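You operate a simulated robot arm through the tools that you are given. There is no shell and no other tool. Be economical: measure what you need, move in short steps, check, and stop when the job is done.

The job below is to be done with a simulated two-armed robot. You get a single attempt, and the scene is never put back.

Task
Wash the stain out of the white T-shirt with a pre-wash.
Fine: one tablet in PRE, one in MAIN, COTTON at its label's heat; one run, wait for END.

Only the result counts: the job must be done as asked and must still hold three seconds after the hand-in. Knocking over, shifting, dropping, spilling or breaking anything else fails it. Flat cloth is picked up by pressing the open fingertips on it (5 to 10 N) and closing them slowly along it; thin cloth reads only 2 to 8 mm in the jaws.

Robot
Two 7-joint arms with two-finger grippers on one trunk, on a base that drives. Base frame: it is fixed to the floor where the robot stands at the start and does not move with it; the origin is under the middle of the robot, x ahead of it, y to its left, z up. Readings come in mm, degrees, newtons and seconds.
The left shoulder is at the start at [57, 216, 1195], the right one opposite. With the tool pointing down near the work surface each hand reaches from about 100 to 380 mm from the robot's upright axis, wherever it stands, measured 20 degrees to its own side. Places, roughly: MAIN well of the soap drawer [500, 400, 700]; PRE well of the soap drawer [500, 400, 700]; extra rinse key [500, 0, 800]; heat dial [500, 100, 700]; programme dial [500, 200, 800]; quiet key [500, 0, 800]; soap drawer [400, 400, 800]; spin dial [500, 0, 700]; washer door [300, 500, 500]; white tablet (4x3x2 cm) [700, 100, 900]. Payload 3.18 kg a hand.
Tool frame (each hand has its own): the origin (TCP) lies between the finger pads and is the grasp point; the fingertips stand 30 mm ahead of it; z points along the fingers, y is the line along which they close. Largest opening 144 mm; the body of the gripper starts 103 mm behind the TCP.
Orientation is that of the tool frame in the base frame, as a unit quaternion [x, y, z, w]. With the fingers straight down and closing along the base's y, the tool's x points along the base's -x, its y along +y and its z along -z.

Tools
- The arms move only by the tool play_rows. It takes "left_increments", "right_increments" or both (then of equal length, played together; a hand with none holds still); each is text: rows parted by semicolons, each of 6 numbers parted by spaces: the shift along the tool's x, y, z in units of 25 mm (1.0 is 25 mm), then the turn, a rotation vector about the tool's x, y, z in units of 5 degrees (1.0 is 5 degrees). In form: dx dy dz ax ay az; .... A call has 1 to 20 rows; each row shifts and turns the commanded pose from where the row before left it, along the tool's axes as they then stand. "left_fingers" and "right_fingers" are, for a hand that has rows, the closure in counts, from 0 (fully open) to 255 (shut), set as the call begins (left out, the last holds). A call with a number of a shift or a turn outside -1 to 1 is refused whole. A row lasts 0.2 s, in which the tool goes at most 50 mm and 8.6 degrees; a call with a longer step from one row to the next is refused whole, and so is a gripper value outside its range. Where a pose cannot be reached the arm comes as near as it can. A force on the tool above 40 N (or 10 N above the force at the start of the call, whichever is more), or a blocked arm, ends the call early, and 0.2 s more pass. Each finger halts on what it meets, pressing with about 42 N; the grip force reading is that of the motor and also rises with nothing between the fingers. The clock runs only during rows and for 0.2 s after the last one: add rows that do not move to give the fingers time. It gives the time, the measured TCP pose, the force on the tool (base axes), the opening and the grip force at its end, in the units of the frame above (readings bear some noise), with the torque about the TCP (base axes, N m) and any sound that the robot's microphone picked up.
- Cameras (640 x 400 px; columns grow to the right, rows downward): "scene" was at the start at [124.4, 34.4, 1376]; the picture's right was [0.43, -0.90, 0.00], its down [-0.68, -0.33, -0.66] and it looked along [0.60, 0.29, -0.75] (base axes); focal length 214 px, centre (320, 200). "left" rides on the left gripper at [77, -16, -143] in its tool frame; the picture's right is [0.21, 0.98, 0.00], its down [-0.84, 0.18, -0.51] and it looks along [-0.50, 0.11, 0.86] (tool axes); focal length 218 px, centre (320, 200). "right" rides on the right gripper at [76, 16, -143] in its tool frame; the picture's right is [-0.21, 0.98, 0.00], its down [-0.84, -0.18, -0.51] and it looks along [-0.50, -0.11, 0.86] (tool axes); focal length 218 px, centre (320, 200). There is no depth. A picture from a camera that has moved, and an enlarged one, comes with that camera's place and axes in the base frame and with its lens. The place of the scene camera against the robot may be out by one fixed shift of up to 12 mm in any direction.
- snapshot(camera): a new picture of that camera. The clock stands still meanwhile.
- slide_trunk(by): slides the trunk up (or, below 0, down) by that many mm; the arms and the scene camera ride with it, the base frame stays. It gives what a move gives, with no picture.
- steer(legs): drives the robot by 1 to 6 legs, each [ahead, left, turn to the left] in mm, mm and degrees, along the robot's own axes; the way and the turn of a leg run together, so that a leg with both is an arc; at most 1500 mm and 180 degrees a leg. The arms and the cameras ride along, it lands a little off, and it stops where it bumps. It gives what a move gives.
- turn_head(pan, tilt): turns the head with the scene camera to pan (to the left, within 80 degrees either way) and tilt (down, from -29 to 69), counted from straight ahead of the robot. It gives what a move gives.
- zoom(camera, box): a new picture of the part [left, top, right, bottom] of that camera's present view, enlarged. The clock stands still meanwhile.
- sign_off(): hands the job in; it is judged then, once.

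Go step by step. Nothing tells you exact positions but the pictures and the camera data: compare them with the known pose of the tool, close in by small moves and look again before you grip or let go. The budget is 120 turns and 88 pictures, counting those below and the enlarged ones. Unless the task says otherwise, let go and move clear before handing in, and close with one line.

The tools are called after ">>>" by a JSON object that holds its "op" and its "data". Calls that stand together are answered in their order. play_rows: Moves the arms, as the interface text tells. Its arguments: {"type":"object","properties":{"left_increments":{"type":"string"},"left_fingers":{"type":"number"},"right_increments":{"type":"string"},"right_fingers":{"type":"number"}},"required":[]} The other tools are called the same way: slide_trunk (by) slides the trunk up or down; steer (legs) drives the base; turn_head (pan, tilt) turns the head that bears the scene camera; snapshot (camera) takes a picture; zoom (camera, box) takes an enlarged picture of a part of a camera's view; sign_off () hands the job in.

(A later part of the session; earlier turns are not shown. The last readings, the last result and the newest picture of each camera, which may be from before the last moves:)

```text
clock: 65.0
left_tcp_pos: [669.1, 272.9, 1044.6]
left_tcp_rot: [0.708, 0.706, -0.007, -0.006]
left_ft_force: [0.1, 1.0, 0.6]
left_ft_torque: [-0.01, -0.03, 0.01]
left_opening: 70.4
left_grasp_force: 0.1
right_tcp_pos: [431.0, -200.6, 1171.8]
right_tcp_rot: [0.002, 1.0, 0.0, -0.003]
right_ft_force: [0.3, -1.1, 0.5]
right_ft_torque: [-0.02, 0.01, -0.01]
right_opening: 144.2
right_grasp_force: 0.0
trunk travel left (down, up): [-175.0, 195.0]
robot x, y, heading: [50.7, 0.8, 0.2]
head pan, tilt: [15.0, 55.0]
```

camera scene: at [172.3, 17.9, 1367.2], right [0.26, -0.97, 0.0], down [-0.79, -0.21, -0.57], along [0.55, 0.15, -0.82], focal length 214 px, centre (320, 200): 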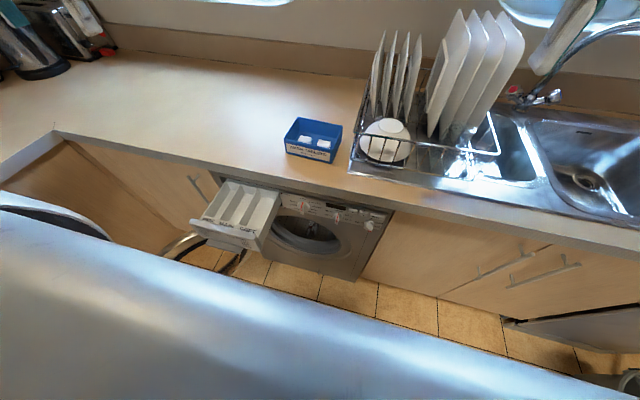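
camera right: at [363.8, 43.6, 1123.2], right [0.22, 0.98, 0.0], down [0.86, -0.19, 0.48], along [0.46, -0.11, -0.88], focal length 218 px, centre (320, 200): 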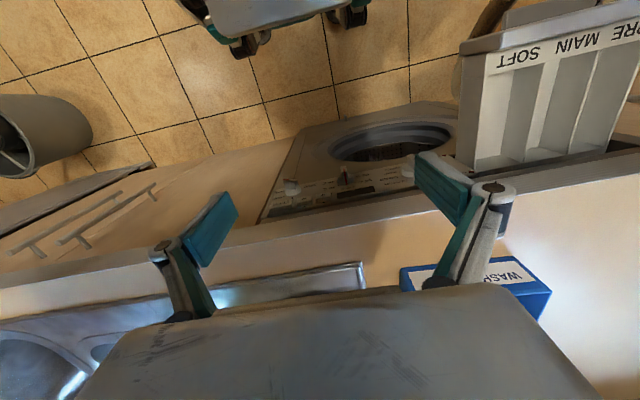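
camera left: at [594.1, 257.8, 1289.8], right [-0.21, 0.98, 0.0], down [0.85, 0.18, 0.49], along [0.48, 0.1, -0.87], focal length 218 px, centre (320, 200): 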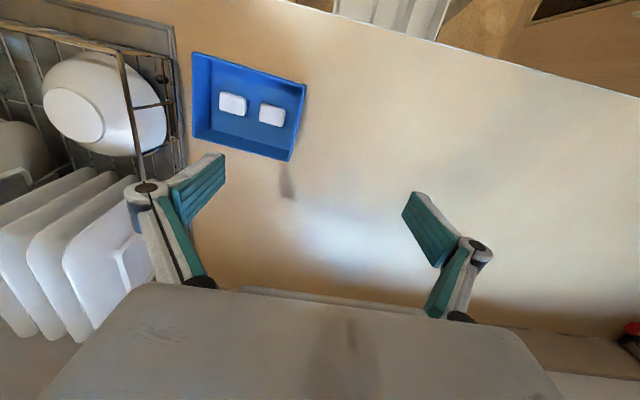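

Rotation fine: tool x is base +y, tool y is base +x. Move above the left tablet and look.

>>> {"op": "play_rows", "data": {"left_increments": "-0.76 -0.13 0 0 0 0;-0.76 -0.13 0 0 0 0;-0.76 -0.13 0 0 0 0;-0.76 -0.13 0 0 0 0;0 0 0 0 0 0"}}

>>> {"op": "snapshot", "data": {"camera": "left"}}

```text
clock: 66.2
left_tcp_pos: [656.6, 213.2, 1043.9]
left_tcp_rot: [0.706, 0.708, -0.009, -0.006]
left_ft_force: [0.5, 0.1, -0.4]
left_ft_torque: [-0.02, 0.03, 0.01]
left_opening: 70.2
left_grasp_force: 0.0
left hand out of reach, approached as far as the arm can: row 4
right_tcp_pos: [431.0, -200.4, 1170.6]
right_tcp_rot: [0.001, 1.0, 0.0, -0.004]
right_ft_force: [0.1, 0.1, -0.3]
right_ft_torque: [-0.03, 0.03, 0.0]
right_opening: 143.8
right_grasp_force: 0.2
trunk travel left (down, up): [-175.0, 195.0]
robot x, y, heading: [50.1, -4.5, -0.4]
head pan, tilt: [15.0, 55.0]
```

```text
53 pictures are left
camera left: at [642.4, 290.5, 1186.8], right [0.98, 0.21, -0.02], down [0.19, -0.84, 0.51], along [0.09, -0.5, -0.86], focal length 218 px, centre (320, 200)
```

left: 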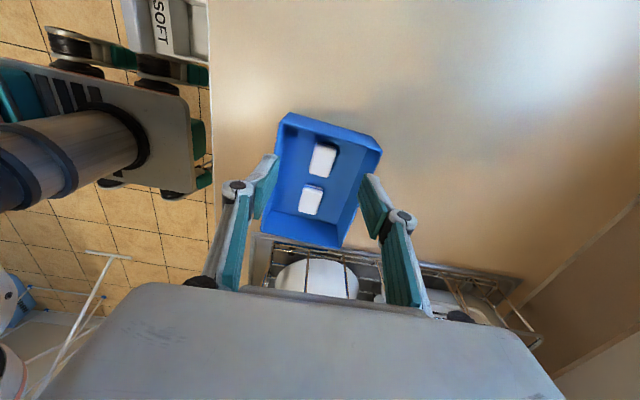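

The left arm is at its limit to the right, so I'll shift the base 90 mm to the right and then correct the hand.

>>> {"op": "steer", "data": {"legs": [[0, -90, 0]]}}

```text
clock: 67.7
left_tcp_pos: [657.4, 124.3, 1043.0]
left_tcp_rot: [0.706, 0.708, -0.009, -0.006]
left_ft_force: [0.1, -0.4, -0.1]
left_ft_torque: [0.0, -0.01, 0.02]
left_opening: 70.3
left_grasp_force: 0.0
right_tcp_pos: [429.8, -289.5, 1170.1]
right_tcp_rot: [0.001, 1.0, 0.0, -0.003]
right_ft_force: [-0.2, -0.1, 0.1]
right_ft_torque: [0.01, -0.01, -0.02]
right_opening: 144.1
right_grasp_force: 0.0
trunk travel left (down, up): [-175.0, 195.0]
robot x, y, heading: [49.8, -91.6, 0.1]
head pan, tilt: [15.0, 55.0]
```

Move over the left tablet and lower part way.

>>> {"op": "play_rows", "data": {"left_increments": "0.77 0 0 0 0 0;0.77 0 0 0 0 0;0.77 0 0 0 0 0;0.77 0 0 0 0 0;0 0 0.6 0 0 0;0 0 0.6 0 0 0;0 0 0 0 0 0"}}

>>> {"op": "snapshot", "data": {"camera": "left"}}

```text
clock: 69.3
left_tcp_pos: [656.7, 201.3, 1014.0]
left_tcp_rot: [0.706, 0.708, -0.008, -0.006]
left_ft_force: [-0.6, 0.0, -0.3]
left_ft_torque: [0.0, -0.01, 0.0]
left_opening: 70.6
left_grasp_force: 0.1
right_tcp_pos: [430.6, -289.0, 1172.0]
right_tcp_rot: [0.0, 1.0, 0.0, -0.004]
right_ft_force: [-0.7, -0.7, -0.2]
right_ft_torque: [0.01, 0.01, 0.01]
right_opening: 143.7
right_grasp_force: 0.1
trunk travel left (down, up): [-175.0, 195.0]
robot x, y, heading: [49.8, -89.8, -0.2]
head pan, tilt: [15.0, 55.0]
```

```text
52 pictures are left
camera left: at [641.5, 278.2, 1157.1], right [0.98, 0.21, -0.02], down [0.19, -0.84, 0.51], along [0.09, -0.5, -0.86], focal length 218 px, centre (320, 200)
```

left: 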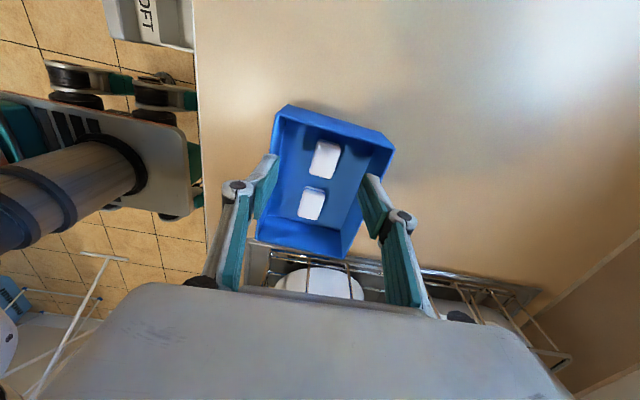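

Aligned on the left tablet to within a few mm. Lower toward it.

>>> {"op": "play_rows", "data": {"left_increments": "0 0.12 0.5 0 0 0;0 0 0.5 0 0 0;0 0 0.5 0 0 0;0 0 0 0 0 0"}}

>>> {"op": "zoom", "data": {"camera": "left", "box": [200, 80, 440, 280]}}

>>> {"op": "play_rows", "data": {"left_increments": "0 0 0.15 0 0 0;0 0 0.15 0 0 0;0 0 0 0 0 0"}}

```text
clock: 70.3
left_tcp_pos: [658.4, 201.1, 976.7]
left_tcp_rot: [0.706, 0.708, -0.007, -0.006]
left_ft_force: [-0.5, 0.1, 0.1]
left_ft_torque: [-0.01, 0.0, 0.01]
left_opening: 70.7
left_grasp_force: 0.1
right_tcp_pos: [429.3, -290.0, 1170.6]
right_tcp_rot: [0.001, 1.0, 0.0, -0.004]
right_ft_force: [0.4, 0.9, 0.0]
right_ft_torque: [0.0, 0.0, 0.03]
right_opening: 144.3
right_grasp_force: 0.1
trunk travel left (down, up): [-175.0, 195.0]
robot x, y, heading: [48.9, -92.6, 0.0]
head pan, tilt: [15.0, 55.0]
```

```text
2.00 times, centred on (320, 180) of left
camera zoom: at [643.4, 277.7, 1119.5], right [0.98, 0.21, -0.02], down [0.19, -0.84, 0.51], along [0.09, -0.5, -0.86], focal length 436 px, centre (320, 240)
```

zoom: 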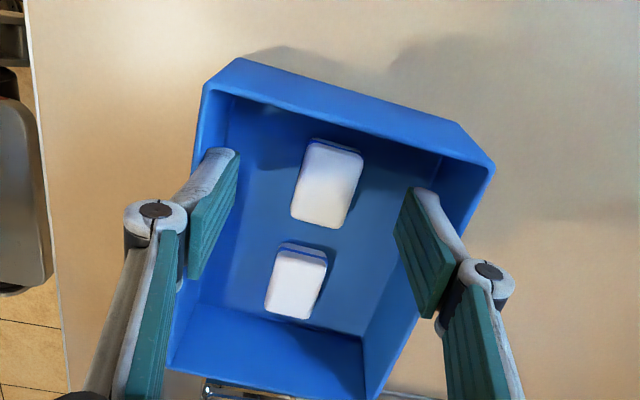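

```text
clock: 71.1
left_tcp_pos: [658.0, 201.1, 968.2]
left_tcp_rot: [0.707, 0.707, -0.008, -0.006]
left_ft_force: [1.0, 0.8, 8.7]
left_ft_torque: [0.02, 0.38, -0.05]
left_opening: 70.4
left_grasp_force: 0.0
right_tcp_pos: [429.9, -289.0, 1170.5]
right_tcp_rot: [0.001, 1.0, 0.0, -0.003]
right_ft_force: [-0.5, -0.6, 0.1]
right_ft_torque: [0.0, 0.0, 0.04]
right_opening: 144.2
right_grasp_force: 0.1
trunk travel left (down, up): [-175.0, 195.0]
robot x, y, heading: [50.5, -94.3, 0.0]
head pan, tilt: [15.0, 55.0]
```

Light touch on the box floor (8.7 N). I lift 2 mm and close.

>>> {"op": "play_rows", "data": {"left_increments": "0 0 -0.1 0 0 0;0 0 0 0 0 0;0 0 0 0 0 0"}}

>>> {"op": "play_rows", "data": {"left_increments": "0 0 0 0 0 0;0 0 0 0 0 0;0 0 0 0 0 0", "left_fingers": 212}}

>>> {"op": "play_rows", "data": {"left_increments": "0 0 -0.5 0 0 0;0 0 -1 0 0 0;0 0 -1 0 0 0;0 0 -1 0 0 0;0 0 0 0 0 0"}}

>>> {"op": "zoom", "data": {"camera": "left", "box": [200, 80, 440, 280]}}

```text
clock: 71.9
left_tcp_pos: [658.6, 201.3, 970.0]
left_tcp_rot: [0.706, 0.708, -0.009, -0.006]
left_ft_force: [-0.3, -0.8, 0.8]
left_ft_torque: [0.02, -0.03, 0.03]
left_opening: 70.5
left_grasp_force: 0.0
right_tcp_pos: [430.5, -290.5, 1170.6]
right_tcp_rot: [0.001, 1.0, 0.0, -0.003]
right_ft_force: [-0.8, -0.6, 1.3]
right_ft_torque: [-0.01, 0.01, 0.02]
right_opening: 144.2
right_grasp_force: 0.0
trunk travel left (down, up): [-175.0, 195.0]
robot x, y, heading: [49.3, -91.4, -0.1]
head pan, tilt: [15.0, 55.0]
```

```text
clock: 72.7
left_tcp_pos: [657.4, 201.3, 971.7]
left_tcp_rot: [0.707, 0.708, -0.008, -0.006]
left_ft_force: [0.0, 0.0, -0.2]
left_ft_torque: [-0.03, -0.02, 0.0]
left_opening: 24.5
left_grasp_force: 0.0
right_tcp_pos: [430.1, -289.6, 1170.6]
right_tcp_rot: [0.001, 1.0, 0.0, -0.003]
right_ft_force: [-0.2, 0.0, -1.3]
right_ft_torque: [-0.03, 0.01, 0.04]
right_opening: 144.0
right_grasp_force: 0.0
trunk travel left (down, up): [-175.0, 195.0]
robot x, y, heading: [48.4, -91.1, -0.1]
head pan, tilt: [15.0, 55.0]
```

```text
clock: 73.9
left_tcp_pos: [659.5, 201.4, 1059.1]
left_tcp_rot: [0.707, 0.708, -0.009, -0.006]
left_ft_force: [0.3, 0.5, 0.1]
left_ft_torque: [0.0, 0.06, 0.02]
left_opening: 24.3
left_grasp_force: 0.0
right_tcp_pos: [430.5, -289.5, 1171.6]
right_tcp_rot: [0.001, 1.0, 0.0, -0.003]
right_ft_force: [0.7, 0.3, 1.2]
right_ft_torque: [0.01, 0.05, -0.02]
right_opening: 144.1
right_grasp_force: 0.1
trunk travel left (down, up): [-175.0, 195.0]
robot x, y, heading: [53.1, -94.0, 0.1]
head pan, tilt: [15.0, 55.0]
```

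```text
2.00 times, centred on (320, 180) of left
camera zoom: at [645.5, 278.4, 1201.4], right [0.98, 0.21, -0.02], down [0.19, -0.84, 0.51], along [0.09, -0.5, -0.86], focal length 436 px, centre (320, 240)
```

zoom: 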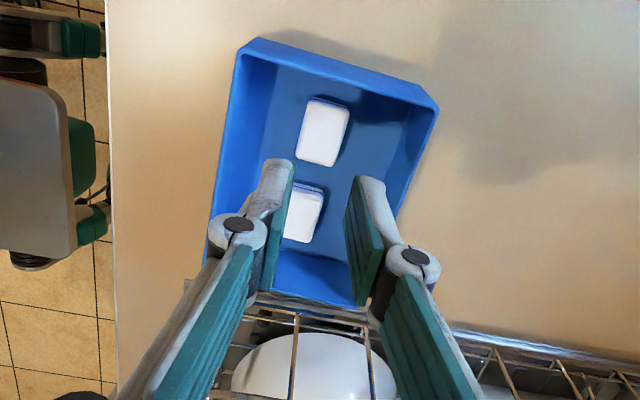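

The pinch closed above the tablet: the contact was one finger on the sloped box wall, so the floor is lower. I'll retry with a narrower opening, going deeper.

>>> {"op": "play_rows", "data": {"left_increments": "-0.15 0 0.9 0 0 0;0 0 0.9 0 0 0;0 0 0.9 0 0 0;0 0 0.8 0 0 0;0 0 0 0 0 0", "left_fingers": 170}}

>>> {"op": "play_rows", "data": {"left_increments": "0 0 0.2 0 0 0;0 0 0.2 0 0 0;0 0 0 0 0 0"}}

>>> {"op": "zoom", "data": {"camera": "left", "box": [240, 110, 400, 240]}}

```text
clock: 75.1
left_tcp_pos: [658.3, 196.2, 970.6]
left_tcp_rot: [0.706, 0.708, -0.008, -0.006]
left_ft_force: [0.1, 0.5, -0.2]
left_ft_torque: [0.02, 0.0, 0.02]
left_opening: 47.7
left_grasp_force: 0.1
right_tcp_pos: [431.0, -289.4, 1170.5]
right_tcp_rot: [0.001, 1.0, 0.0, -0.003]
right_ft_force: [-0.9, 0.3, -0.4]
right_ft_torque: [0.04, 0.0, 0.03]
right_opening: 143.9
right_grasp_force: 0.1
trunk travel left (down, up): [-175.0, 195.0]
robot x, y, heading: [47.4, -91.1, -0.2]
head pan, tilt: [15.0, 55.0]
```

```text
clock: 75.9
left_tcp_pos: [657.5, 196.9, 960.6]
left_tcp_rot: [0.707, 0.707, -0.008, -0.005]
left_ft_force: [-0.1, -0.4, 0.0]
left_ft_torque: [0.0, 0.03, 0.03]
left_opening: 47.8
left_grasp_force: 0.1
right_tcp_pos: [430.4, -289.2, 1170.9]
right_tcp_rot: [0.001, 1.0, 0.0, -0.004]
right_ft_force: [0.1, 0.3, 0.9]
right_ft_torque: [0.01, 0.01, 0.02]
right_opening: 144.0
right_grasp_force: 0.1
trunk travel left (down, up): [-175.0, 195.0]
robot x, y, heading: [49.1, -91.8, -0.1]
head pan, tilt: [15.0, 55.0]
```

```text
3.08 times, centred on (320, 175) of left
camera zoom: at [643.2, 273.9, 1104.4], right [0.98, 0.21, -0.02], down [0.19, -0.84, 0.51], along [0.09, -0.5, -0.86], focal length 672 px, centre (320, 277)
```

zoom: 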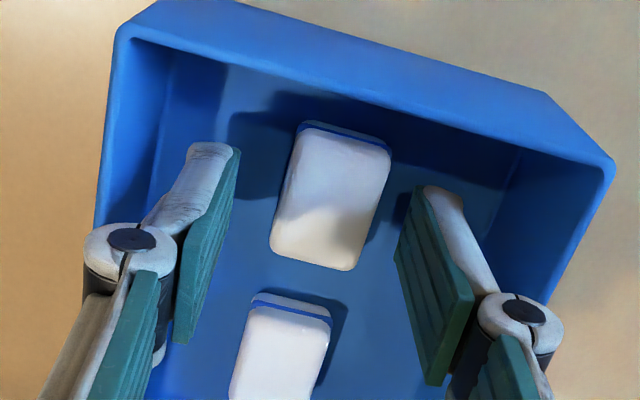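

Triangulation now puts the tablet top near z 924. Continue down.

>>> {"op": "play_rows", "data": {"left_increments": "0 0 0.2 0 0 0;0 0 0.2 0 0 0;0 0 0.2 0 0 0;0 0 0.2 0 0 0;0 0 0 0 0 0"}}

>>> {"op": "play_rows", "data": {"left_increments": "0 0 0.15 0 0 0;0 0 0 0 0 0"}}

>>> {"op": "zoom", "data": {"camera": "left", "box": [240, 110, 400, 240]}}

```text
clock: 77.1
left_tcp_pos: [658.2, 196.0, 944.0]
left_tcp_rot: [0.707, 0.708, -0.006, -0.003]
left_ft_force: [2.7, 3.1, 15.6]
left_ft_torque: [0.13, -0.42, 0.0]
left_opening: 49.7
left_grasp_force: 0.6
right_tcp_pos: [429.4, -289.2, 1171.9]
right_tcp_rot: [-0.001, 1.0, 0.0, -0.002]
right_ft_force: [0.0, 0.3, 0.3]
right_ft_torque: [-0.03, 0.0, 0.02]
right_opening: 144.0
right_grasp_force: 0.0
trunk travel left (down, up): [-175.0, 195.0]
robot x, y, heading: [46.0, -91.8, 0.0]
head pan, tilt: [15.0, 55.0]
```

```text
clock: 77.7
left_tcp_pos: [659.1, 194.7, 945.1]
left_tcp_rot: [0.706, 0.709, -0.004, 0.001]
left_ft_force: [-3.3, 0.7, 24.2]
left_ft_torque: [0.15, 0.1, -0.07]
left_opening: 25.9
left_grasp_force: 42.6
right_tcp_pos: [427.6, -289.9, 1171.7]
right_tcp_rot: [0.0, 1.0, 0.001, -0.004]
right_ft_force: [0.5, 0.3, 0.2]
right_ft_torque: [0.0, 0.03, -0.02]
right_opening: 144.0
right_grasp_force: 0.1
trunk travel left (down, up): [-175.0, 195.0]
robot x, y, heading: [51.3, -91.9, -0.3]
head pan, tilt: [15.0, 55.0]
stopped in row 2 (left hand): the force on the tool passed its limit at 47 N (the readings are from after the stop); the commanded pose is now the measured one
```

```text
3.08 times, centred on (320, 175) of left
camera zoom: at [642.2, 273.1, 1087.4], right [0.98, 0.21, -0.01], down [0.19, -0.84, 0.51], along [0.1, -0.5, -0.86], focal length 672 px, centre (320, 277)
```

zoom: 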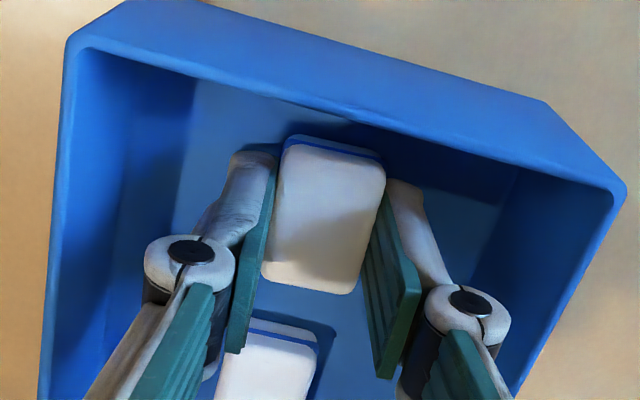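

The fingers are now on the tablet sides. I'll hold the closure and lift.

>>> {"op": "play_rows", "data": {"left_increments": "0 0 -0.1 0 0 0;0 0 0 0 0 0;0 0 0 0 0 0", "left_fingers": 225}}

>>> {"op": "play_rows", "data": {"left_increments": "0 0 -0.5 0 0 0;0 0 -1 0 0 0;0 0 -1 0 0 0;0 0 -1 0 0 0;0 0 0 0 0 0"}}

>>> {"op": "zoom", "data": {"camera": "left", "box": [200, 80, 440, 280]}}

```text
clock: 78.5
left_tcp_pos: [659.5, 196.1, 944.6]
left_tcp_rot: [0.707, 0.708, -0.005, -0.001]
left_ft_force: [1.8, -2.2, 17.2]
left_ft_torque: [-0.02, -0.29, -0.02]
left_opening: 25.7
left_grasp_force: 41.9
right_tcp_pos: [428.3, -290.5, 1170.7]
right_tcp_rot: [0.0, 1.0, 0.001, -0.003]
right_ft_force: [0.0, 0.3, -0.6]
right_ft_torque: [0.05, 0.0, -0.01]
right_opening: 143.8
right_grasp_force: 0.1
trunk travel left (down, up): [-175.0, 195.0]
robot x, y, heading: [45.8, -88.3, -0.0]
head pan, tilt: [15.0, 55.0]
```

```text
clock: 79.7
left_tcp_pos: [659.8, 196.8, 1030.8]
left_tcp_rot: [0.707, 0.708, -0.007, -0.003]
left_ft_force: [0.2, 0.3, 0.9]
left_ft_torque: [0.02, 0.03, -0.01]
left_opening: 25.7
left_grasp_force: 41.9
right_tcp_pos: [429.8, -288.6, 1170.9]
right_tcp_rot: [0.001, 1.0, 0.0, -0.004]
right_ft_force: [-0.2, 0.7, 0.8]
right_ft_torque: [0.02, 0.0, 0.01]
right_opening: 143.8
right_grasp_force: 0.0
trunk travel left (down, up): [-175.0, 195.0]
robot x, y, heading: [45.3, -92.6, 0.4]
head pan, tilt: [15.0, 55.0]
```

```text
2.00 times, centred on (320, 180) of left
camera zoom: at [645.0, 274.1, 1173.5], right [0.98, 0.21, -0.01], down [0.19, -0.84, 0.51], along [0.1, -0.5, -0.86], focal length 436 px, centre (320, 240)
```

zoom: 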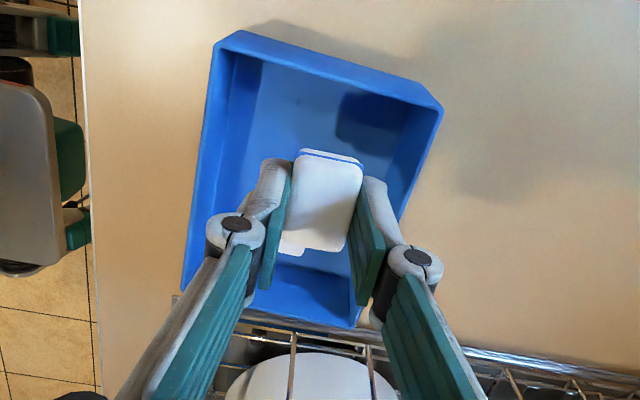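

Tablet held. Rotate the hand back so the tablet's narrow side lies across the wells, then move above the drawer.

>>> {"op": "play_rows", "data": {"left_increments": "0 0 -1 0 0 0;0 0 -0.5 0 0 -1;0 0 0 0 0 -1;0 0 0 0 0 -1;0 0 0 0 0 -1;0 0 0 0 0 -1;0 0 0 0 0 -1;0 0 0 0 0 -1;0 0 0 0 0 -1;0 0 0 0 0 -1;0 0 0 0 0 -1;0 0 0 0 0 -1;0 0 0 0 0 -1;0 0 0 0 0 -1;0 0 0 0 0 -1;0 0 0 0 0 -1;0 0 0 0 0 -1;0 0 0 0 0 -1;0 0 0 0 0 -1;0 0 0 0 0 0"}}

>>> {"op": "play_rows", "data": {"left_increments": "1 1 0 0 0 0;1 1 0 0 0 0;1 1 0 0 0 0;1 1 0 0 0 0;1 1 0 0 0 0;1 0.5 0 0 0 0;1 0.5 0 0 0 0;0 0 0 0 0 0"}}

>>> {"op": "snapshot", "data": {"camera": "left"}}

```text
clock: 83.9
left_tcp_pos: [660.1, 195.7, 1068.7]
left_tcp_rot: [0.073, 0.997, 0.004, -0.015]
left_ft_force: [-0.5, -0.1, 0.2]
left_ft_torque: [0.02, 0.01, -0.02]
left_opening: 25.6
left_grasp_force: 41.8
left hand out of reach, approached as far as the arm can: row 18, 19
right_tcp_pos: [430.5, -289.3, 1170.4]
right_tcp_rot: [0.001, 1.0, -0.001, -0.003]
right_ft_force: [0.7, 0.3, -0.2]
right_ft_torque: [0.0, 0.02, -0.03]
right_opening: 143.8
right_grasp_force: 0.1
trunk travel left (down, up): [-175.0, 195.0]
robot x, y, heading: [50.4, -89.0, 0.1]
head pan, tilt: [15.0, 55.0]
```

```text
clock: 85.7
left_tcp_pos: [509.0, 368.4, 1076.2]
left_tcp_rot: [0.075, 0.997, 0.004, -0.015]
left_ft_force: [0.5, 0.0, -0.5]
left_ft_torque: [0.01, 0.07, -0.02]
left_opening: 25.9
left_grasp_force: 41.1
right_tcp_pos: [429.9, -289.9, 1169.2]
right_tcp_rot: [0.001, 1.0, 0.001, -0.004]
right_ft_force: [0.7, 0.0, 0.5]
right_ft_torque: [0.01, 0.04, 0.0]
right_opening: 144.0
right_grasp_force: 0.1
trunk travel left (down, up): [-175.0, 195.0]
robot x, y, heading: [51.7, -89.1, -0.0]
head pan, tilt: [15.0, 55.0]
```

```text
46 pictures are left
camera left: at [435.1, 362.2, 1221.1], right [-0.06, 1.0, 0.01], down [0.87, 0.05, 0.48], along [0.48, 0.04, -0.88], focal length 218 px, centre (320, 200)
```

left: 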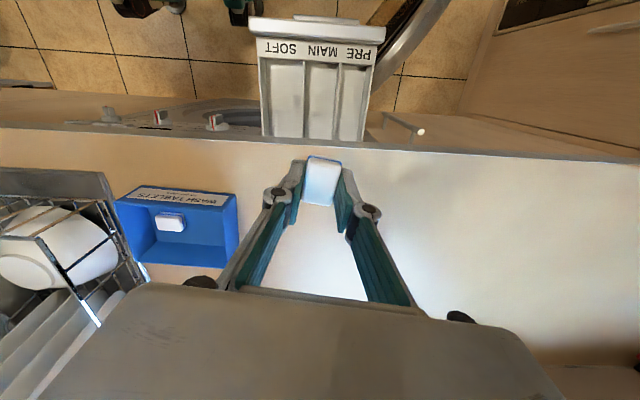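

Hand is near the drawer; MAIN well looks to be around (455,369). I straighten the hand, back it over the wells, and lower a bit.

>>> {"op": "play_rows", "data": {"left_increments": "0.9 0 0 0 0 -0.85;0.8 0 0 0 0 -0.85;0.6 0 0 0 0 0;0 0 1 0 0 0;0 0 1 0 0 0;0 0 1 0 0 0;0 0 1 0 0 0;0 0 0 0 0 0"}}

>>> {"op": "snapshot", "data": {"camera": "left"}}

```text
clock: 87.5
left_tcp_pos: [448.8, 374.6, 978.4]
left_tcp_rot: [0.0, 1.0, 0.005, -0.014]
left_ft_force: [0.1, 0.6, -0.1]
left_ft_torque: [-0.04, 0.01, -0.04]
left_opening: 26.0
left_grasp_force: 42.3
right_tcp_pos: [429.6, -289.0, 1170.8]
right_tcp_rot: [0.001, 1.0, 0.0, -0.004]
right_ft_force: [0.6, -0.3, 0.2]
right_ft_torque: [-0.01, -0.06, 0.03]
right_opening: 143.6
right_grasp_force: 0.0
trunk travel left (down, up): [-175.0, 195.0]
robot x, y, heading: [47.4, -87.7, -0.2]
head pan, tilt: [15.0, 55.0]
```

```text
45 pictures are left
camera left: at [376.6, 356.6, 1123.3], right [-0.21, 0.98, 0.02], down [0.86, 0.18, 0.49], along [0.47, 0.12, -0.87], focal length 218 px, centre (320, 200)
```

left: 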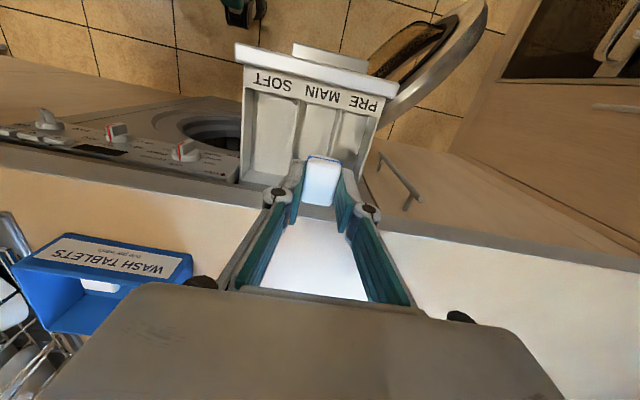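

>>> {"op": "zoom", "data": {"camera": "left", "box": [230, 40, 410, 200]}}

```text
2.50 times, centred on (320, 120) of left
camera zoom: at [376.6, 356.6, 1123.3], right [-0.21, 0.98, 0.02], down [0.86, 0.18, 0.49], along [0.47, 0.12, -0.87], focal length 546 px, centre (320, 400)
```

zoom: 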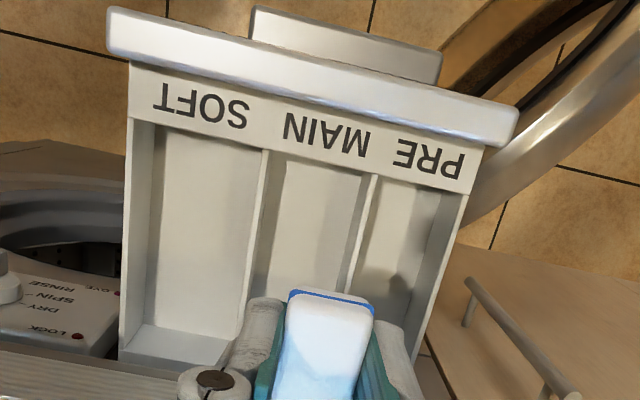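

MAIN spans about y 338–402 and PRE 402–459, rims near z 790. Lower over the MAIN centre (455,370).

>>> {"op": "play_rows", "data": {"left_increments": "-0.24 -0.18 1 0 0 0;0 0 1 0 0 0;0 0 1 0 0 0;0 0 1 0 0 0;0 0 1 0 0 0;0 0 0.6 0 0 0;0 0 0 0 0 0"}}

>>> {"op": "zoom", "data": {"camera": "left", "box": [220, 30, 420, 210]}}

```text
clock: 89.1
left_tcp_pos: [458.3, 417.7, 856.7]
left_tcp_rot: [0.001, 1.0, 0.002, -0.016]
left_ft_force: [0.5, -0.6, -1.1]
left_ft_torque: [-0.01, 0.0, 0.01]
left_opening: 25.5
left_grasp_force: 41.7
left hand out of reach, approached as far as the arm can: row 1, 2, 3, 4, 5, 6
right_tcp_pos: [429.9, -288.8, 1170.2]
right_tcp_rot: [0.001, 1.0, -0.001, -0.003]
right_ft_force: [-0.1, 0.1, 0.0]
right_ft_torque: [0.0, -0.02, 0.0]
right_opening: 143.9
right_grasp_force: 0.1
trunk travel left (down, up): [-175.0, 195.0]
robot x, y, heading: [48.5, -89.7, 0.2]
head pan, tilt: [15.0, 55.0]
```

```text
2.22 times, centred on (320, 120) of left
camera zoom: at [385.7, 401.1, 1001.5], right [-0.21, 0.98, 0.01], down [0.86, 0.18, 0.48], along [0.47, 0.11, -0.88], focal length 485 px, centre (320, 378)
```

zoom: 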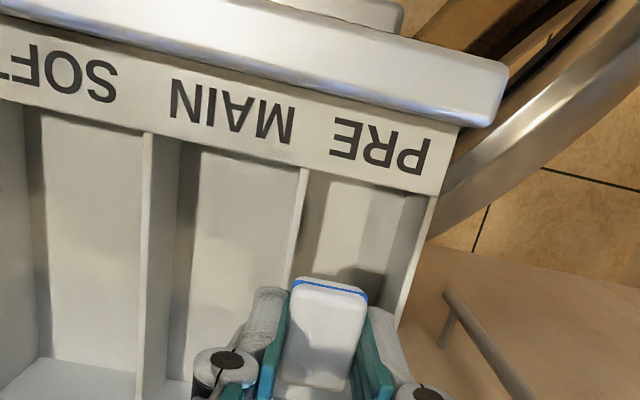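

The arm couldn't reach MAIN here and drifted over PRE (418 vs PRE centre 429), so I use PRE for this tablet. A small correction first.

>>> {"op": "play_rows", "data": {"left_increments": "0 0.44 0 0 0 0;0 0 0.5 0 0 0;0 0 0.5 0 0 0;0 0 0 0 0 0"}}

>>> {"op": "zoom", "data": {"camera": "left", "box": [220, 30, 420, 210]}}

```text
clock: 90.1
left_tcp_pos: [456.9, 429.5, 831.8]
left_tcp_rot: [-0.001, 1.0, 0.006, -0.014]
left_ft_force: [-0.2, 0.6, -0.8]
left_ft_torque: [-0.01, -0.01, 0.03]
left_opening: 25.7
left_grasp_force: 41.8
right_tcp_pos: [429.7, -289.6, 1169.8]
right_tcp_rot: [0.001, 1.0, 0.001, -0.004]
right_ft_force: [-0.8, -0.7, -1.4]
right_ft_torque: [-0.01, 0.0, -0.01]
right_opening: 143.9
right_grasp_force: 0.1
trunk travel left (down, up): [-175.0, 195.0]
robot x, y, heading: [48.1, -87.5, -0.2]
head pan, tilt: [15.0, 55.0]
```

```text
2.22 times, centred on (320, 120) of left
camera zoom: at [384.3, 411.1, 976.8], right [-0.21, 0.98, 0.02], down [0.86, 0.18, 0.48], along [0.47, 0.12, -0.87], focal length 485 px, centre (320, 378)
```

zoom: 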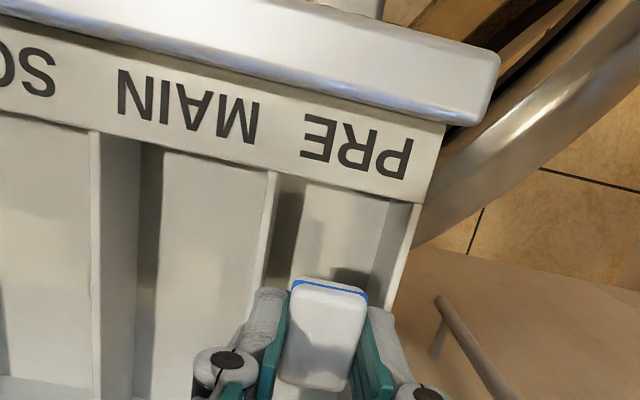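

Well centred over PRE. Lower slightly and open just enough to drop it.

>>> {"op": "play_rows", "data": {"left_increments": "0 -0.06 0.5 0 0 0;0 0 0.2 0 0 0;0 0 0 0 0 0"}}

>>> {"op": "play_rows", "data": {"left_increments": "0 0 0 0 0 0;0 0 0 0 0 0;0 0 0 0 0 0", "left_fingers": 194}}

>>> {"op": "play_rows", "data": {"left_increments": "0 0 -0.5 0 0 0;0 0 -1 0 0 0;0 0 -1 0 0 0;0 0 -1 0 0 0;0 0 0 0 0 0"}}

>>> {"op": "zoom", "data": {"camera": "left", "box": [220, 30, 420, 210]}}

```text
clock: 90.9
left_tcp_pos: [457.2, 429.5, 813.8]
left_tcp_rot: [0.0, 1.0, 0.002, -0.015]
left_ft_force: [0.0, 0.8, -0.8]
left_ft_torque: [-0.01, -0.01, 0.0]
left_opening: 26.0
left_grasp_force: 41.8
right_tcp_pos: [430.2, -289.5, 1171.1]
right_tcp_rot: [0.001, 1.0, 0.0, -0.003]
right_ft_force: [0.3, -0.2, 0.2]
right_ft_torque: [0.0, -0.01, -0.02]
right_opening: 144.1
right_grasp_force: 0.0
trunk travel left (down, up): [-175.0, 195.0]
robot x, y, heading: [49.3, -87.1, -0.1]
head pan, tilt: [15.0, 55.0]
```

```text
clock: 91.7
left_tcp_pos: [458.2, 428.2, 812.1]
left_tcp_rot: [0.001, 1.0, 0.002, -0.015]
left_ft_force: [0.0, 0.0, -0.5]
left_ft_torque: [0.0, 0.03, 0.02]
left_opening: 34.1
left_grasp_force: 0.1
right_tcp_pos: [429.4, -290.2, 1171.2]
right_tcp_rot: [0.001, 1.0, 0.0, -0.003]
right_ft_force: [0.6, -0.3, 1.5]
right_ft_torque: [-0.01, 0.03, 0.01]
right_opening: 143.9
right_grasp_force: 0.0
trunk travel left (down, up): [-175.0, 195.0]
robot x, y, heading: [44.6, -89.6, 0.2]
head pan, tilt: [15.0, 55.0]
```

```text
clock: 92.9
left_tcp_pos: [459.5, 428.1, 901.4]
left_tcp_rot: [-0.001, 1.0, 0.005, -0.014]
left_ft_force: [-0.1, -0.2, -0.3]
left_ft_torque: [-0.02, -0.04, -0.01]
left_opening: 34.2
left_grasp_force: 0.1
right_tcp_pos: [430.8, -289.9, 1170.3]
right_tcp_rot: [0.001, 1.0, 0.0, -0.005]
right_ft_force: [-0.4, -0.3, 0.9]
right_ft_torque: [-0.02, 0.03, -0.01]
right_opening: 144.2
right_grasp_force: 0.0
trunk travel left (down, up): [-175.0, 195.0]
robot x, y, heading: [50.1, -89.7, -0.1]
head pan, tilt: [15.0, 55.0]
```

```text
2.22 times, centred on (320, 120) of left
camera zoom: at [386.8, 408.1, 1046.8], right [-0.21, 0.98, 0.02], down [0.86, 0.18, 0.48], along [0.47, 0.12, -0.87], focal length 485 px, centre (320, 378)
```

zoom: 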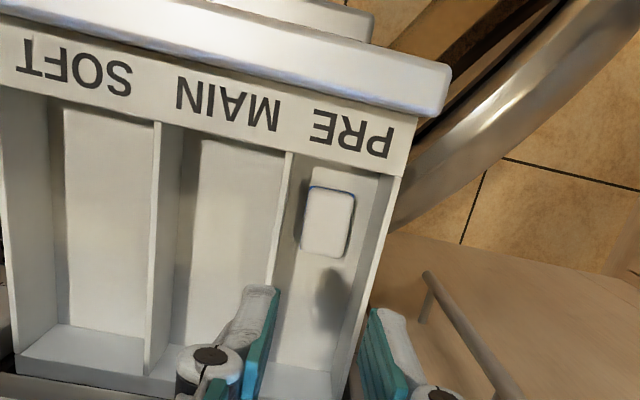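

The first tablet lies in PRE. Now back for the second one: raise and rotate the hand.

>>> {"op": "play_rows", "data": {"left_increments": "0 0 -0.7 0 0 0;0 0 -0.32 0 0 1;0 0 -0.32 0 0 1;0 0 -0.32 0 0 1;0 0 -0.32 0 0 1;0 0 -0.32 0 0 1;0 0 -0.32 0 0 1;0 0 -0.32 0 0 1;0 0 -0.32 0 0 1;0 0 -0.32 0 0 1;0 0 -0.32 0 0 1;0 0 -0.32 0 0 1;0 0 -0.32 0 0 1;0 0 -0.32 0 0 1;0 0 -0.32 0 0 1;0 0 -0.32 0 0 1;0 0 -0.32 0 0 1;0 0 -0.32 0 0 1;0 0 -0.32 0 0 1;0 0 0 0 0 0", "left_fingers": 170}}

>>> {"op": "play_rows", "data": {"left_increments": "-0.9 0.6 0 0 0 0;-0.9 0.6 0 0 0 0;-0.9 0.6 0 0 0 0;-0.9 0.6 0 0 0 0;-0.9 0.6 0 0 0 0;-0.9 0.6 0 0 0 0;-0.9 0.6 0 0 0 0;-0.9 0.6 0 0 0 0;-0.9 0.6 0 0 0 0;-0.9 0.6 0 0 0 0;-0.9 0.6 0 0 0 0;-0.9 0.6 0 0 0 0;-0.7 0.7 0 0 0 0;0 0 0 0 0 0"}}

```text
clock: 97.1
left_tcp_pos: [464.1, 426.2, 1063.0]
left_tcp_rot: [0.707, 0.707, -0.008, -0.014]
left_ft_force: [0.0, 0.3, 0.2]
left_ft_torque: [0.0, 0.0, -0.02]
left_opening: 47.8
left_grasp_force: 0.0
right_tcp_pos: [429.8, -289.0, 1170.0]
right_tcp_rot: [0.001, 1.0, 0.0, -0.003]
right_ft_force: [-0.4, 0.1, 0.1]
right_ft_torque: [-0.01, 0.0, 0.03]
right_opening: 144.1
right_grasp_force: 0.0
trunk travel left (down, up): [-175.0, 195.0]
robot x, y, heading: [47.5, -93.0, 0.1]
head pan, tilt: [15.0, 55.0]
```

```text
clock: 100.1
left_tcp_pos: [660.7, 138.0, 1056.4]
left_tcp_rot: [0.704, 0.71, -0.008, -0.011]
left_ft_force: [0.2, -0.5, 1.2]
left_ft_torque: [0.0, -0.05, 0.0]
left_opening: 47.9
left_grasp_force: 0.0
right_tcp_pos: [427.9, -289.9, 1171.1]
right_tcp_rot: [0.001, 1.0, 0.001, -0.002]
right_ft_force: [-0.7, 0.0, 0.1]
right_ft_torque: [0.03, -0.07, -0.03]
right_opening: 144.1
right_grasp_force: 0.1
trunk travel left (down, up): [-175.0, 195.0]
robot x, y, heading: [49.7, -89.6, -0.2]
head pan, tilt: [15.0, 55.0]
```

Tablet two should be at about (659,131). Move there, lower to 975 and look.

>>> {"op": "play_rows", "data": {"left_increments": "-0.28 -0.06 0.8 0 0 0;0 0 0.8 0 0 0;0 0 0.8 0 0 0;0 0 0.8 0 0 0;0 0 0 0 0 0"}}

>>> {"op": "zoom", "data": {"camera": "left", "box": [240, 110, 400, 240]}}

```text
clock: 101.3
left_tcp_pos: [658.1, 131.4, 974.0]
left_tcp_rot: [0.706, 0.708, -0.007, -0.014]
left_ft_force: [-0.3, -0.9, -0.7]
left_ft_torque: [0.03, 0.0, -0.02]
left_opening: 48.1
left_grasp_force: 0.0
right_tcp_pos: [429.4, -288.7, 1172.8]
right_tcp_rot: [0.001, 1.0, 0.0, -0.004]
right_ft_force: [-0.3, 0.3, 0.3]
right_ft_torque: [0.02, 0.02, -0.02]
right_opening: 144.0
right_grasp_force: 0.1
trunk travel left (down, up): [-175.0, 195.0]
robot x, y, heading: [52.5, -93.1, 0.1]
head pan, tilt: [15.0, 55.0]
```

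```text
3.08 times, centred on (320, 175) of left
camera zoom: at [645.0, 206.5, 1118.3], right [0.98, 0.21, -0.03], down [0.2, -0.85, 0.49], along [0.08, -0.49, -0.87], focal length 672 px, centre (320, 277)
```

zoom: 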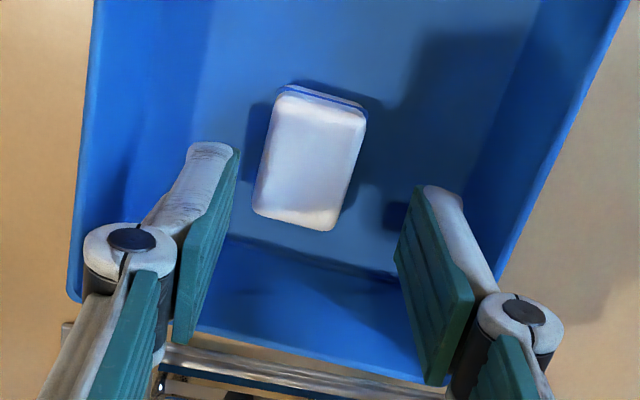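

Small correction (−5 in x, +4 in y), then down and close.

>>> {"op": "play_rows", "data": {"left_increments": "0.17 -0.2 0.3 0 0 0;0 0 0.3 0 0 0;0 0 0.3 0 0 0;0 0 0.2 0 0 0;0 0 0 0 0 0"}}

>>> {"op": "play_rows", "data": {"left_increments": "0 0 0 0 0 0;0 0 0 0 0 0;0 0 0 0 0 0;0 0 0 0 0 0", "left_fingers": 225}}

>>> {"op": "play_rows", "data": {"left_increments": "0 0 -0.5 0 0 0;0 0 -1 0 0 0;0 0 -1 0 0 0;0 0 -1 0 0 0;0 0 0 0 0 0"}}

>>> {"op": "zoom", "data": {"camera": "left", "box": [200, 80, 440, 280]}}

```text
clock: 102.5
left_tcp_pos: [651.5, 137.0, 945.5]
left_tcp_rot: [0.707, 0.707, -0.007, -0.015]
left_ft_force: [0.5, -0.5, -0.9]
left_ft_torque: [-0.03, -0.01, -0.04]
left_opening: 47.7
left_grasp_force: 0.1
right_tcp_pos: [430.5, -290.9, 1170.3]
right_tcp_rot: [0.001, 1.0, 0.0, -0.004]
right_ft_force: [0.6, -0.3, 0.3]
right_ft_torque: [0.03, -0.03, -0.01]
right_opening: 144.2
right_grasp_force: 0.0
trunk travel left (down, up): [-175.0, 195.0]
robot x, y, heading: [46.4, -89.5, 0.1]
head pan, tilt: [15.0, 55.0]
```

```text
clock: 103.5
left_tcp_pos: [651.7, 136.9, 947.4]
left_tcp_rot: [0.707, 0.707, -0.007, -0.015]
left_ft_force: [0.5, 0.2, 0.6]
left_ft_torque: [0.03, 0.0, 0.0]
left_opening: 26.0
left_grasp_force: 41.6
right_tcp_pos: [431.0, -289.8, 1169.9]
right_tcp_rot: [0.0, 1.0, 0.001, -0.003]
right_ft_force: [0.2, 0.1, -0.5]
right_ft_torque: [0.0, 0.0, -0.02]
right_opening: 144.0
right_grasp_force: 0.1
trunk travel left (down, up): [-175.0, 195.0]
robot x, y, heading: [50.2, -92.9, -0.2]
head pan, tilt: [15.0, 55.0]
```

```text
clock: 104.7
left_tcp_pos: [655.1, 136.1, 1032.3]
left_tcp_rot: [0.706, 0.708, -0.006, -0.015]
left_ft_force: [-0.3, -0.8, -0.1]
left_ft_torque: [0.0, 0.0, 0.01]
left_opening: 25.9
left_grasp_force: 42.1
right_tcp_pos: [430.9, -289.4, 1170.5]
right_tcp_rot: [0.0, 1.0, 0.0, -0.004]
right_ft_force: [-0.2, -0.3, 0.7]
right_ft_torque: [0.0, 0.0, 0.03]
right_opening: 143.8
right_grasp_force: 0.0
trunk travel left (down, up): [-175.0, 195.0]
robot x, y, heading: [51.2, -88.1, 0.1]
head pan, tilt: [15.0, 55.0]
```

```text
2.00 times, centred on (320, 180) of left
camera zoom: at [642.2, 209.9, 1178.3], right [0.98, 0.21, -0.03], down [0.2, -0.85, 0.49], along [0.08, -0.49, -0.87], focal length 436 px, centre (320, 240)
```

zoom: 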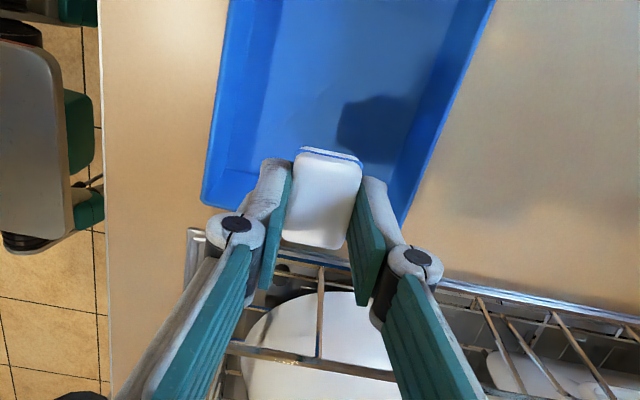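

Second tablet held. Move back over the drawer (PRE-side pose), rotating back, then shift the base right so the hand ends above MAIN.

>>> {"op": "play_rows", "data": {"left_increments": "0 0 -0.8 0 0 0;0.9 -0.6 0 0 0 0;0.9 -0.6 0 0 0 0;0.9 -0.6 0 0 0 0;0.9 -0.6 0 0 0 0;0.9 -0.6 0 0 0 0;0.9 -0.6 0 0 0 0;0.9 -0.6 0 0 0 0;0.9 -0.6 0 0 0 0;0.9 -0.6 0 0 0 0;0.9 -0.6 0 0 0 0;0.9 -0.6 0 0 0 0;0.9 -0.6 0 0 0 0;0.85 -0.6 0 0 0 0;0 0 0 0 0 0"}}

>>> {"op": "play_rows", "data": {"left_increments": "0 0 0.3 0 0 -1;0 0 0.3 0 0 -1;0 0 0.3 0 0 -1;0 0 0.3 0 0 -1;0 0 0.3 0 0 -1;0 0 0.3 0 0 -1;0 0 0.3 0 0 -1;0 0 0.3 0 0 -1;0 0 0.3 0 0 -1;0 0 0.3 0 0 -1;0 0 0.3 0 0 -1;0 0 0.3 0 0 -1;0 0 0.3 0 0 -1;0 0 0.3 0 0 -1;0 0 0.3 0 0 -1;0 0 0.3 0 0 -1;0 0 0.3 0 0 -1;0 0 0.3 0 0 -1;0 0 0 0 0 0"}}

>>> {"op": "steer", "data": {"legs": [[0, -62, 0]]}}

>>> {"op": "zoom", "data": {"camera": "left", "box": [220, 30, 420, 210]}}

```text
clock: 107.9
left_tcp_pos: [462.3, 425.7, 1061.2]
left_tcp_rot: [0.707, 0.707, -0.006, -0.015]
left_ft_force: [0.0, 0.0, -0.5]
left_ft_torque: [0.0, 0.01, 0.01]
left_opening: 25.8
left_grasp_force: 42.4
right_tcp_pos: [429.5, -289.5, 1171.9]
right_tcp_rot: [0.001, 1.0, 0.0, -0.004]
right_ft_force: [-0.2, -0.6, -0.1]
right_ft_torque: [0.01, 0.02, 0.0]
right_opening: 144.1
right_grasp_force: 0.1
trunk travel left (down, up): [-175.0, 195.0]
robot x, y, heading: [46.0, -95.6, 0.1]
head pan, tilt: [15.0, 55.0]
```

```text
clock: 111.9
left_tcp_pos: [455.4, 427.2, 927.7]
left_tcp_rot: [-0.002, 1.0, 0.005, -0.015]
left_ft_force: [-0.2, -1.1, -0.4]
left_ft_torque: [-0.03, 0.0, -0.03]
left_opening: 26.0
left_grasp_force: 42.2
right_tcp_pos: [430.3, -290.4, 1170.5]
right_tcp_rot: [0.001, 1.0, 0.0, -0.004]
right_ft_force: [-0.4, 0.2, -0.3]
right_ft_torque: [0.02, 0.01, -0.01]
right_opening: 144.2
right_grasp_force: 0.0
trunk travel left (down, up): [-175.0, 195.0]
robot x, y, heading: [45.7, -88.7, 0.3]
head pan, tilt: [15.0, 55.0]
```

```text
clock: 113.1
left_tcp_pos: [456.9, 366.9, 928.7]
left_tcp_rot: [-0.001, 1.0, 0.005, -0.014]
left_ft_force: [0.3, 0.5, 0.2]
left_ft_torque: [0.01, -0.01, -0.01]
left_opening: 25.7
left_grasp_force: 41.3
right_tcp_pos: [431.1, -352.2, 1170.0]
right_tcp_rot: [0.001, 1.0, 0.0, -0.004]
right_ft_force: [-0.6, -0.7, 0.3]
right_ft_torque: [0.03, -0.01, 0.0]
right_opening: 143.9
right_grasp_force: 0.1
trunk travel left (down, up): [-175.0, 195.0]
robot x, y, heading: [50.2, -148.7, 0.2]
head pan, tilt: [15.0, 55.0]
```

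```text
2.22 times, centred on (320, 120) of left
camera zoom: at [383.2, 347.8, 1073.5], right [-0.21, 0.98, 0.02], down [0.86, 0.18, 0.48], along [0.47, 0.12, -0.87], focal length 485 px, centre (320, 378)
```

zoom: 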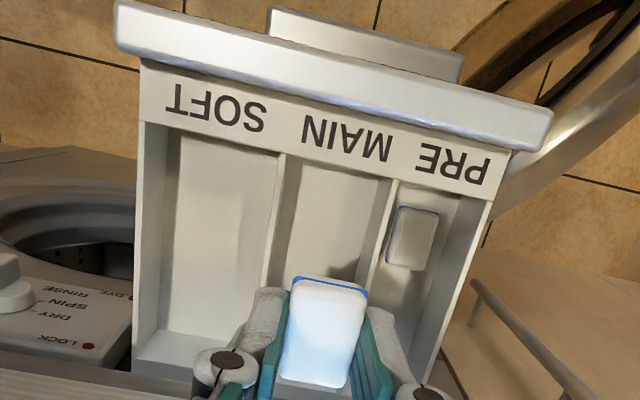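

Now above MAIN (centre y 370). Lower, check and release.

>>> {"op": "play_rows", "data": {"left_increments": "0 0.1 0.9 0 0 0;0 0 0.9 0 0 0;0 0 0.9 0 0 0;0 0 0.9 0 0 0;0 0 0.4 0 0 0;0 0 0 0 0 0"}}

>>> {"op": "zoom", "data": {"camera": "left", "box": [220, 30, 420, 210]}}

```text
clock: 114.5
left_tcp_pos: [453.0, 370.2, 828.3]
left_tcp_rot: [-0.001, 1.0, 0.006, -0.014]
left_ft_force: [-0.1, -0.1, -0.8]
left_ft_torque: [-0.03, 0.01, 0.02]
left_opening: 25.8
left_grasp_force: 41.8
right_tcp_pos: [429.6, -351.0, 1171.3]
right_tcp_rot: [0.001, 1.0, 0.001, -0.004]
right_ft_force: [-0.4, 0.2, 0.8]
right_ft_torque: [-0.02, 0.02, 0.03]
right_opening: 144.0
right_grasp_force: 0.0
trunk travel left (down, up): [-175.0, 195.0]
robot x, y, heading: [48.5, -151.9, 0.3]
head pan, tilt: [15.0, 55.0]
```

```text
2.22 times, centred on (320, 120) of left
camera zoom: at [379.7, 352.3, 973.4], right [-0.21, 0.98, 0.02], down [0.86, 0.18, 0.48], along [0.47, 0.12, -0.87], focal length 485 px, centre (320, 378)
```

zoom: 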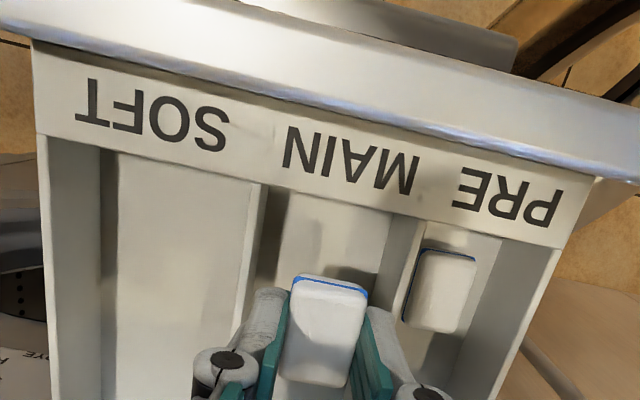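

>>> {"op": "play_rows", "data": {"left_increments": "0 -0.06 0.5 0 0 0;0 0 0.1 0 0 0;0 0 0 0 0 0"}}

>>> {"op": "play_rows", "data": {"left_increments": "0 0 0 0 0 0;0 0 0 0 0 0;0 0 0 0 0 0", "left_fingers": 194}}

>>> {"op": "play_rows", "data": {"left_increments": "0 0 -0.5 0 0 0;0 0 -1 0 0 0;0 0 -1 0 0 0;0 0 -1 0 0 0;0 0 -1 0 0 0;0 0 -1 0 0 0;0 0 0 0 0 0"}}

>>> {"op": "zoom", "data": {"camera": "left", "box": [220, 30, 420, 210]}}

```text
clock: 115.3
left_tcp_pos: [452.7, 369.8, 812.4]
left_tcp_rot: [0.0, 1.0, 0.003, -0.014]
left_ft_force: [-0.5, 0.0, 0.2]
left_ft_torque: [0.0, -0.01, 0.02]
left_opening: 25.8
left_grasp_force: 42.3
right_tcp_pos: [430.5, -350.9, 1170.5]
right_tcp_rot: [0.001, 1.0, 0.001, -0.004]
right_ft_force: [-0.1, -0.2, -0.1]
right_ft_torque: [0.03, 0.0, 0.02]
right_opening: 144.2
right_grasp_force: 0.0
trunk travel left (down, up): [-175.0, 195.0]
robot x, y, heading: [50.2, -149.9, 0.2]
head pan, tilt: [15.0, 55.0]
```

```text
clock: 116.1
left_tcp_pos: [452.5, 370.3, 812.4]
left_tcp_rot: [0.0, 1.0, 0.003, -0.015]
left_ft_force: [-0.1, 0.4, -0.2]
left_ft_torque: [0.01, 0.02, 0.0]
left_opening: 34.5
left_grasp_force: 0.0
right_tcp_pos: [430.0, -350.1, 1170.2]
right_tcp_rot: [0.001, 1.0, 0.0, -0.004]
right_ft_force: [0.3, -0.6, -0.7]
right_ft_torque: [0.01, -0.01, 0.01]
right_opening: 144.1
right_grasp_force: 0.0
trunk travel left (down, up): [-175.0, 195.0]
robot x, y, heading: [48.4, -146.3, -0.0]
head pan, tilt: [15.0, 55.0]
```

```text
clock: 117.7
left_tcp_pos: [456.5, 368.2, 950.1]
left_tcp_rot: [-0.001, 1.0, 0.006, -0.015]
left_ft_force: [0.1, -0.2, 0.2]
left_ft_torque: [-0.03, 0.02, 0.02]
left_opening: 34.5
left_grasp_force: 0.0
right_tcp_pos: [430.3, -351.2, 1170.9]
right_tcp_rot: [0.0, 1.0, 0.0, -0.004]
right_ft_force: [0.1, 0.2, -0.7]
right_ft_torque: [-0.01, 0.01, 0.01]
right_opening: 144.0
right_grasp_force: 0.1
trunk travel left (down, up): [-175.0, 195.0]
robot x, y, heading: [49.7, -153.2, -0.1]
head pan, tilt: [15.0, 55.0]
```

```text
2.22 times, centred on (320, 120) of left
camera zoom: at [383.5, 349.5, 1095.6], right [-0.21, 0.98, 0.02], down [0.86, 0.18, 0.48], along [0.47, 0.12, -0.87], focal length 485 px, centre (320, 378)
```

zoom: 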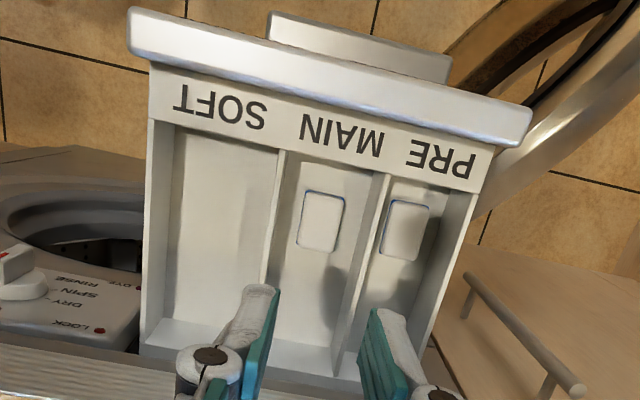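

Both tablets are in their wells. Now retract the left hand, close its fingers and tilt them 45° forward to push the drawer in.

>>> {"op": "play_rows", "data": {"left_increments": "1 0 0 0 0 0;1 0 0 0 0 0;1 0 0 0 0 0;1 0 0 0 0 0;1 0 0 0 0 0;1 0 0 0 0 0;1 0 0 0 0 0;0 0 0 0 -1 0;0 0 0 0 -1 0;0 0 0 0 -1 0;0 0 0 0 -1 0;0 0 0 0 -1 0;0 0 0 0 -1 0;0 0 0 0 -1 0;0 0 0 0 -1 0;0 0 0 0 -1 0;0 0 0 0 0 0", "left_fingers": 250}}

>>> {"op": "snapshot", "data": {"camera": "left"}}

```text
clock: 121.3
left_tcp_pos: [288.9, 409.0, 970.9]
left_tcp_rot: [0.003, 0.934, 0.008, 0.358]
left_ft_force: [-0.5, 0.3, 0.3]
left_ft_torque: [-0.01, 0.02, -0.01]
left_opening: 3.0
left_grasp_force: 0.1
left hand out of reach, approached as far as the arm can: row 9, 10, 11, 12, 13, 14, 15, 16
right_tcp_pos: [430.4, -350.9, 1171.0]
right_tcp_rot: [0.001, 1.0, 0.0, -0.003]
right_ft_force: [0.0, 0.2, 0.5]
right_ft_torque: [0.0, 0.0, 0.02]
right_opening: 143.8
right_grasp_force: 0.1
trunk travel left (down, up): [-175.0, 195.0]
robot x, y, heading: [49.4, -152.2, -0.0]
head pan, tilt: [15.0, 55.0]
```

```text
35 pictures are left
camera left: at [134.5, 391.3, 1025.8], right [-0.15, 0.98, -0.12], down [0.29, 0.17, 0.94], along [0.95, 0.11, -0.31], focal length 218 px, centre (320, 200)
```

left: 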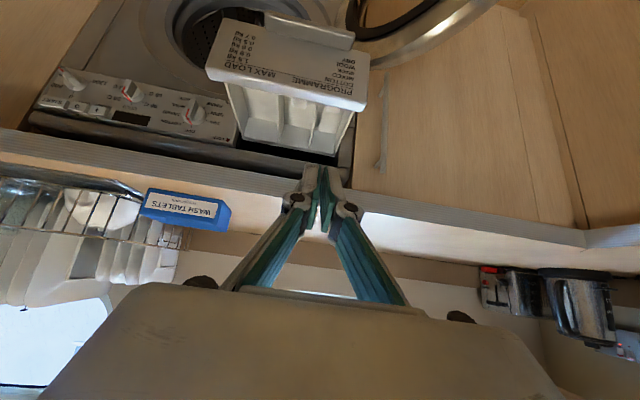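

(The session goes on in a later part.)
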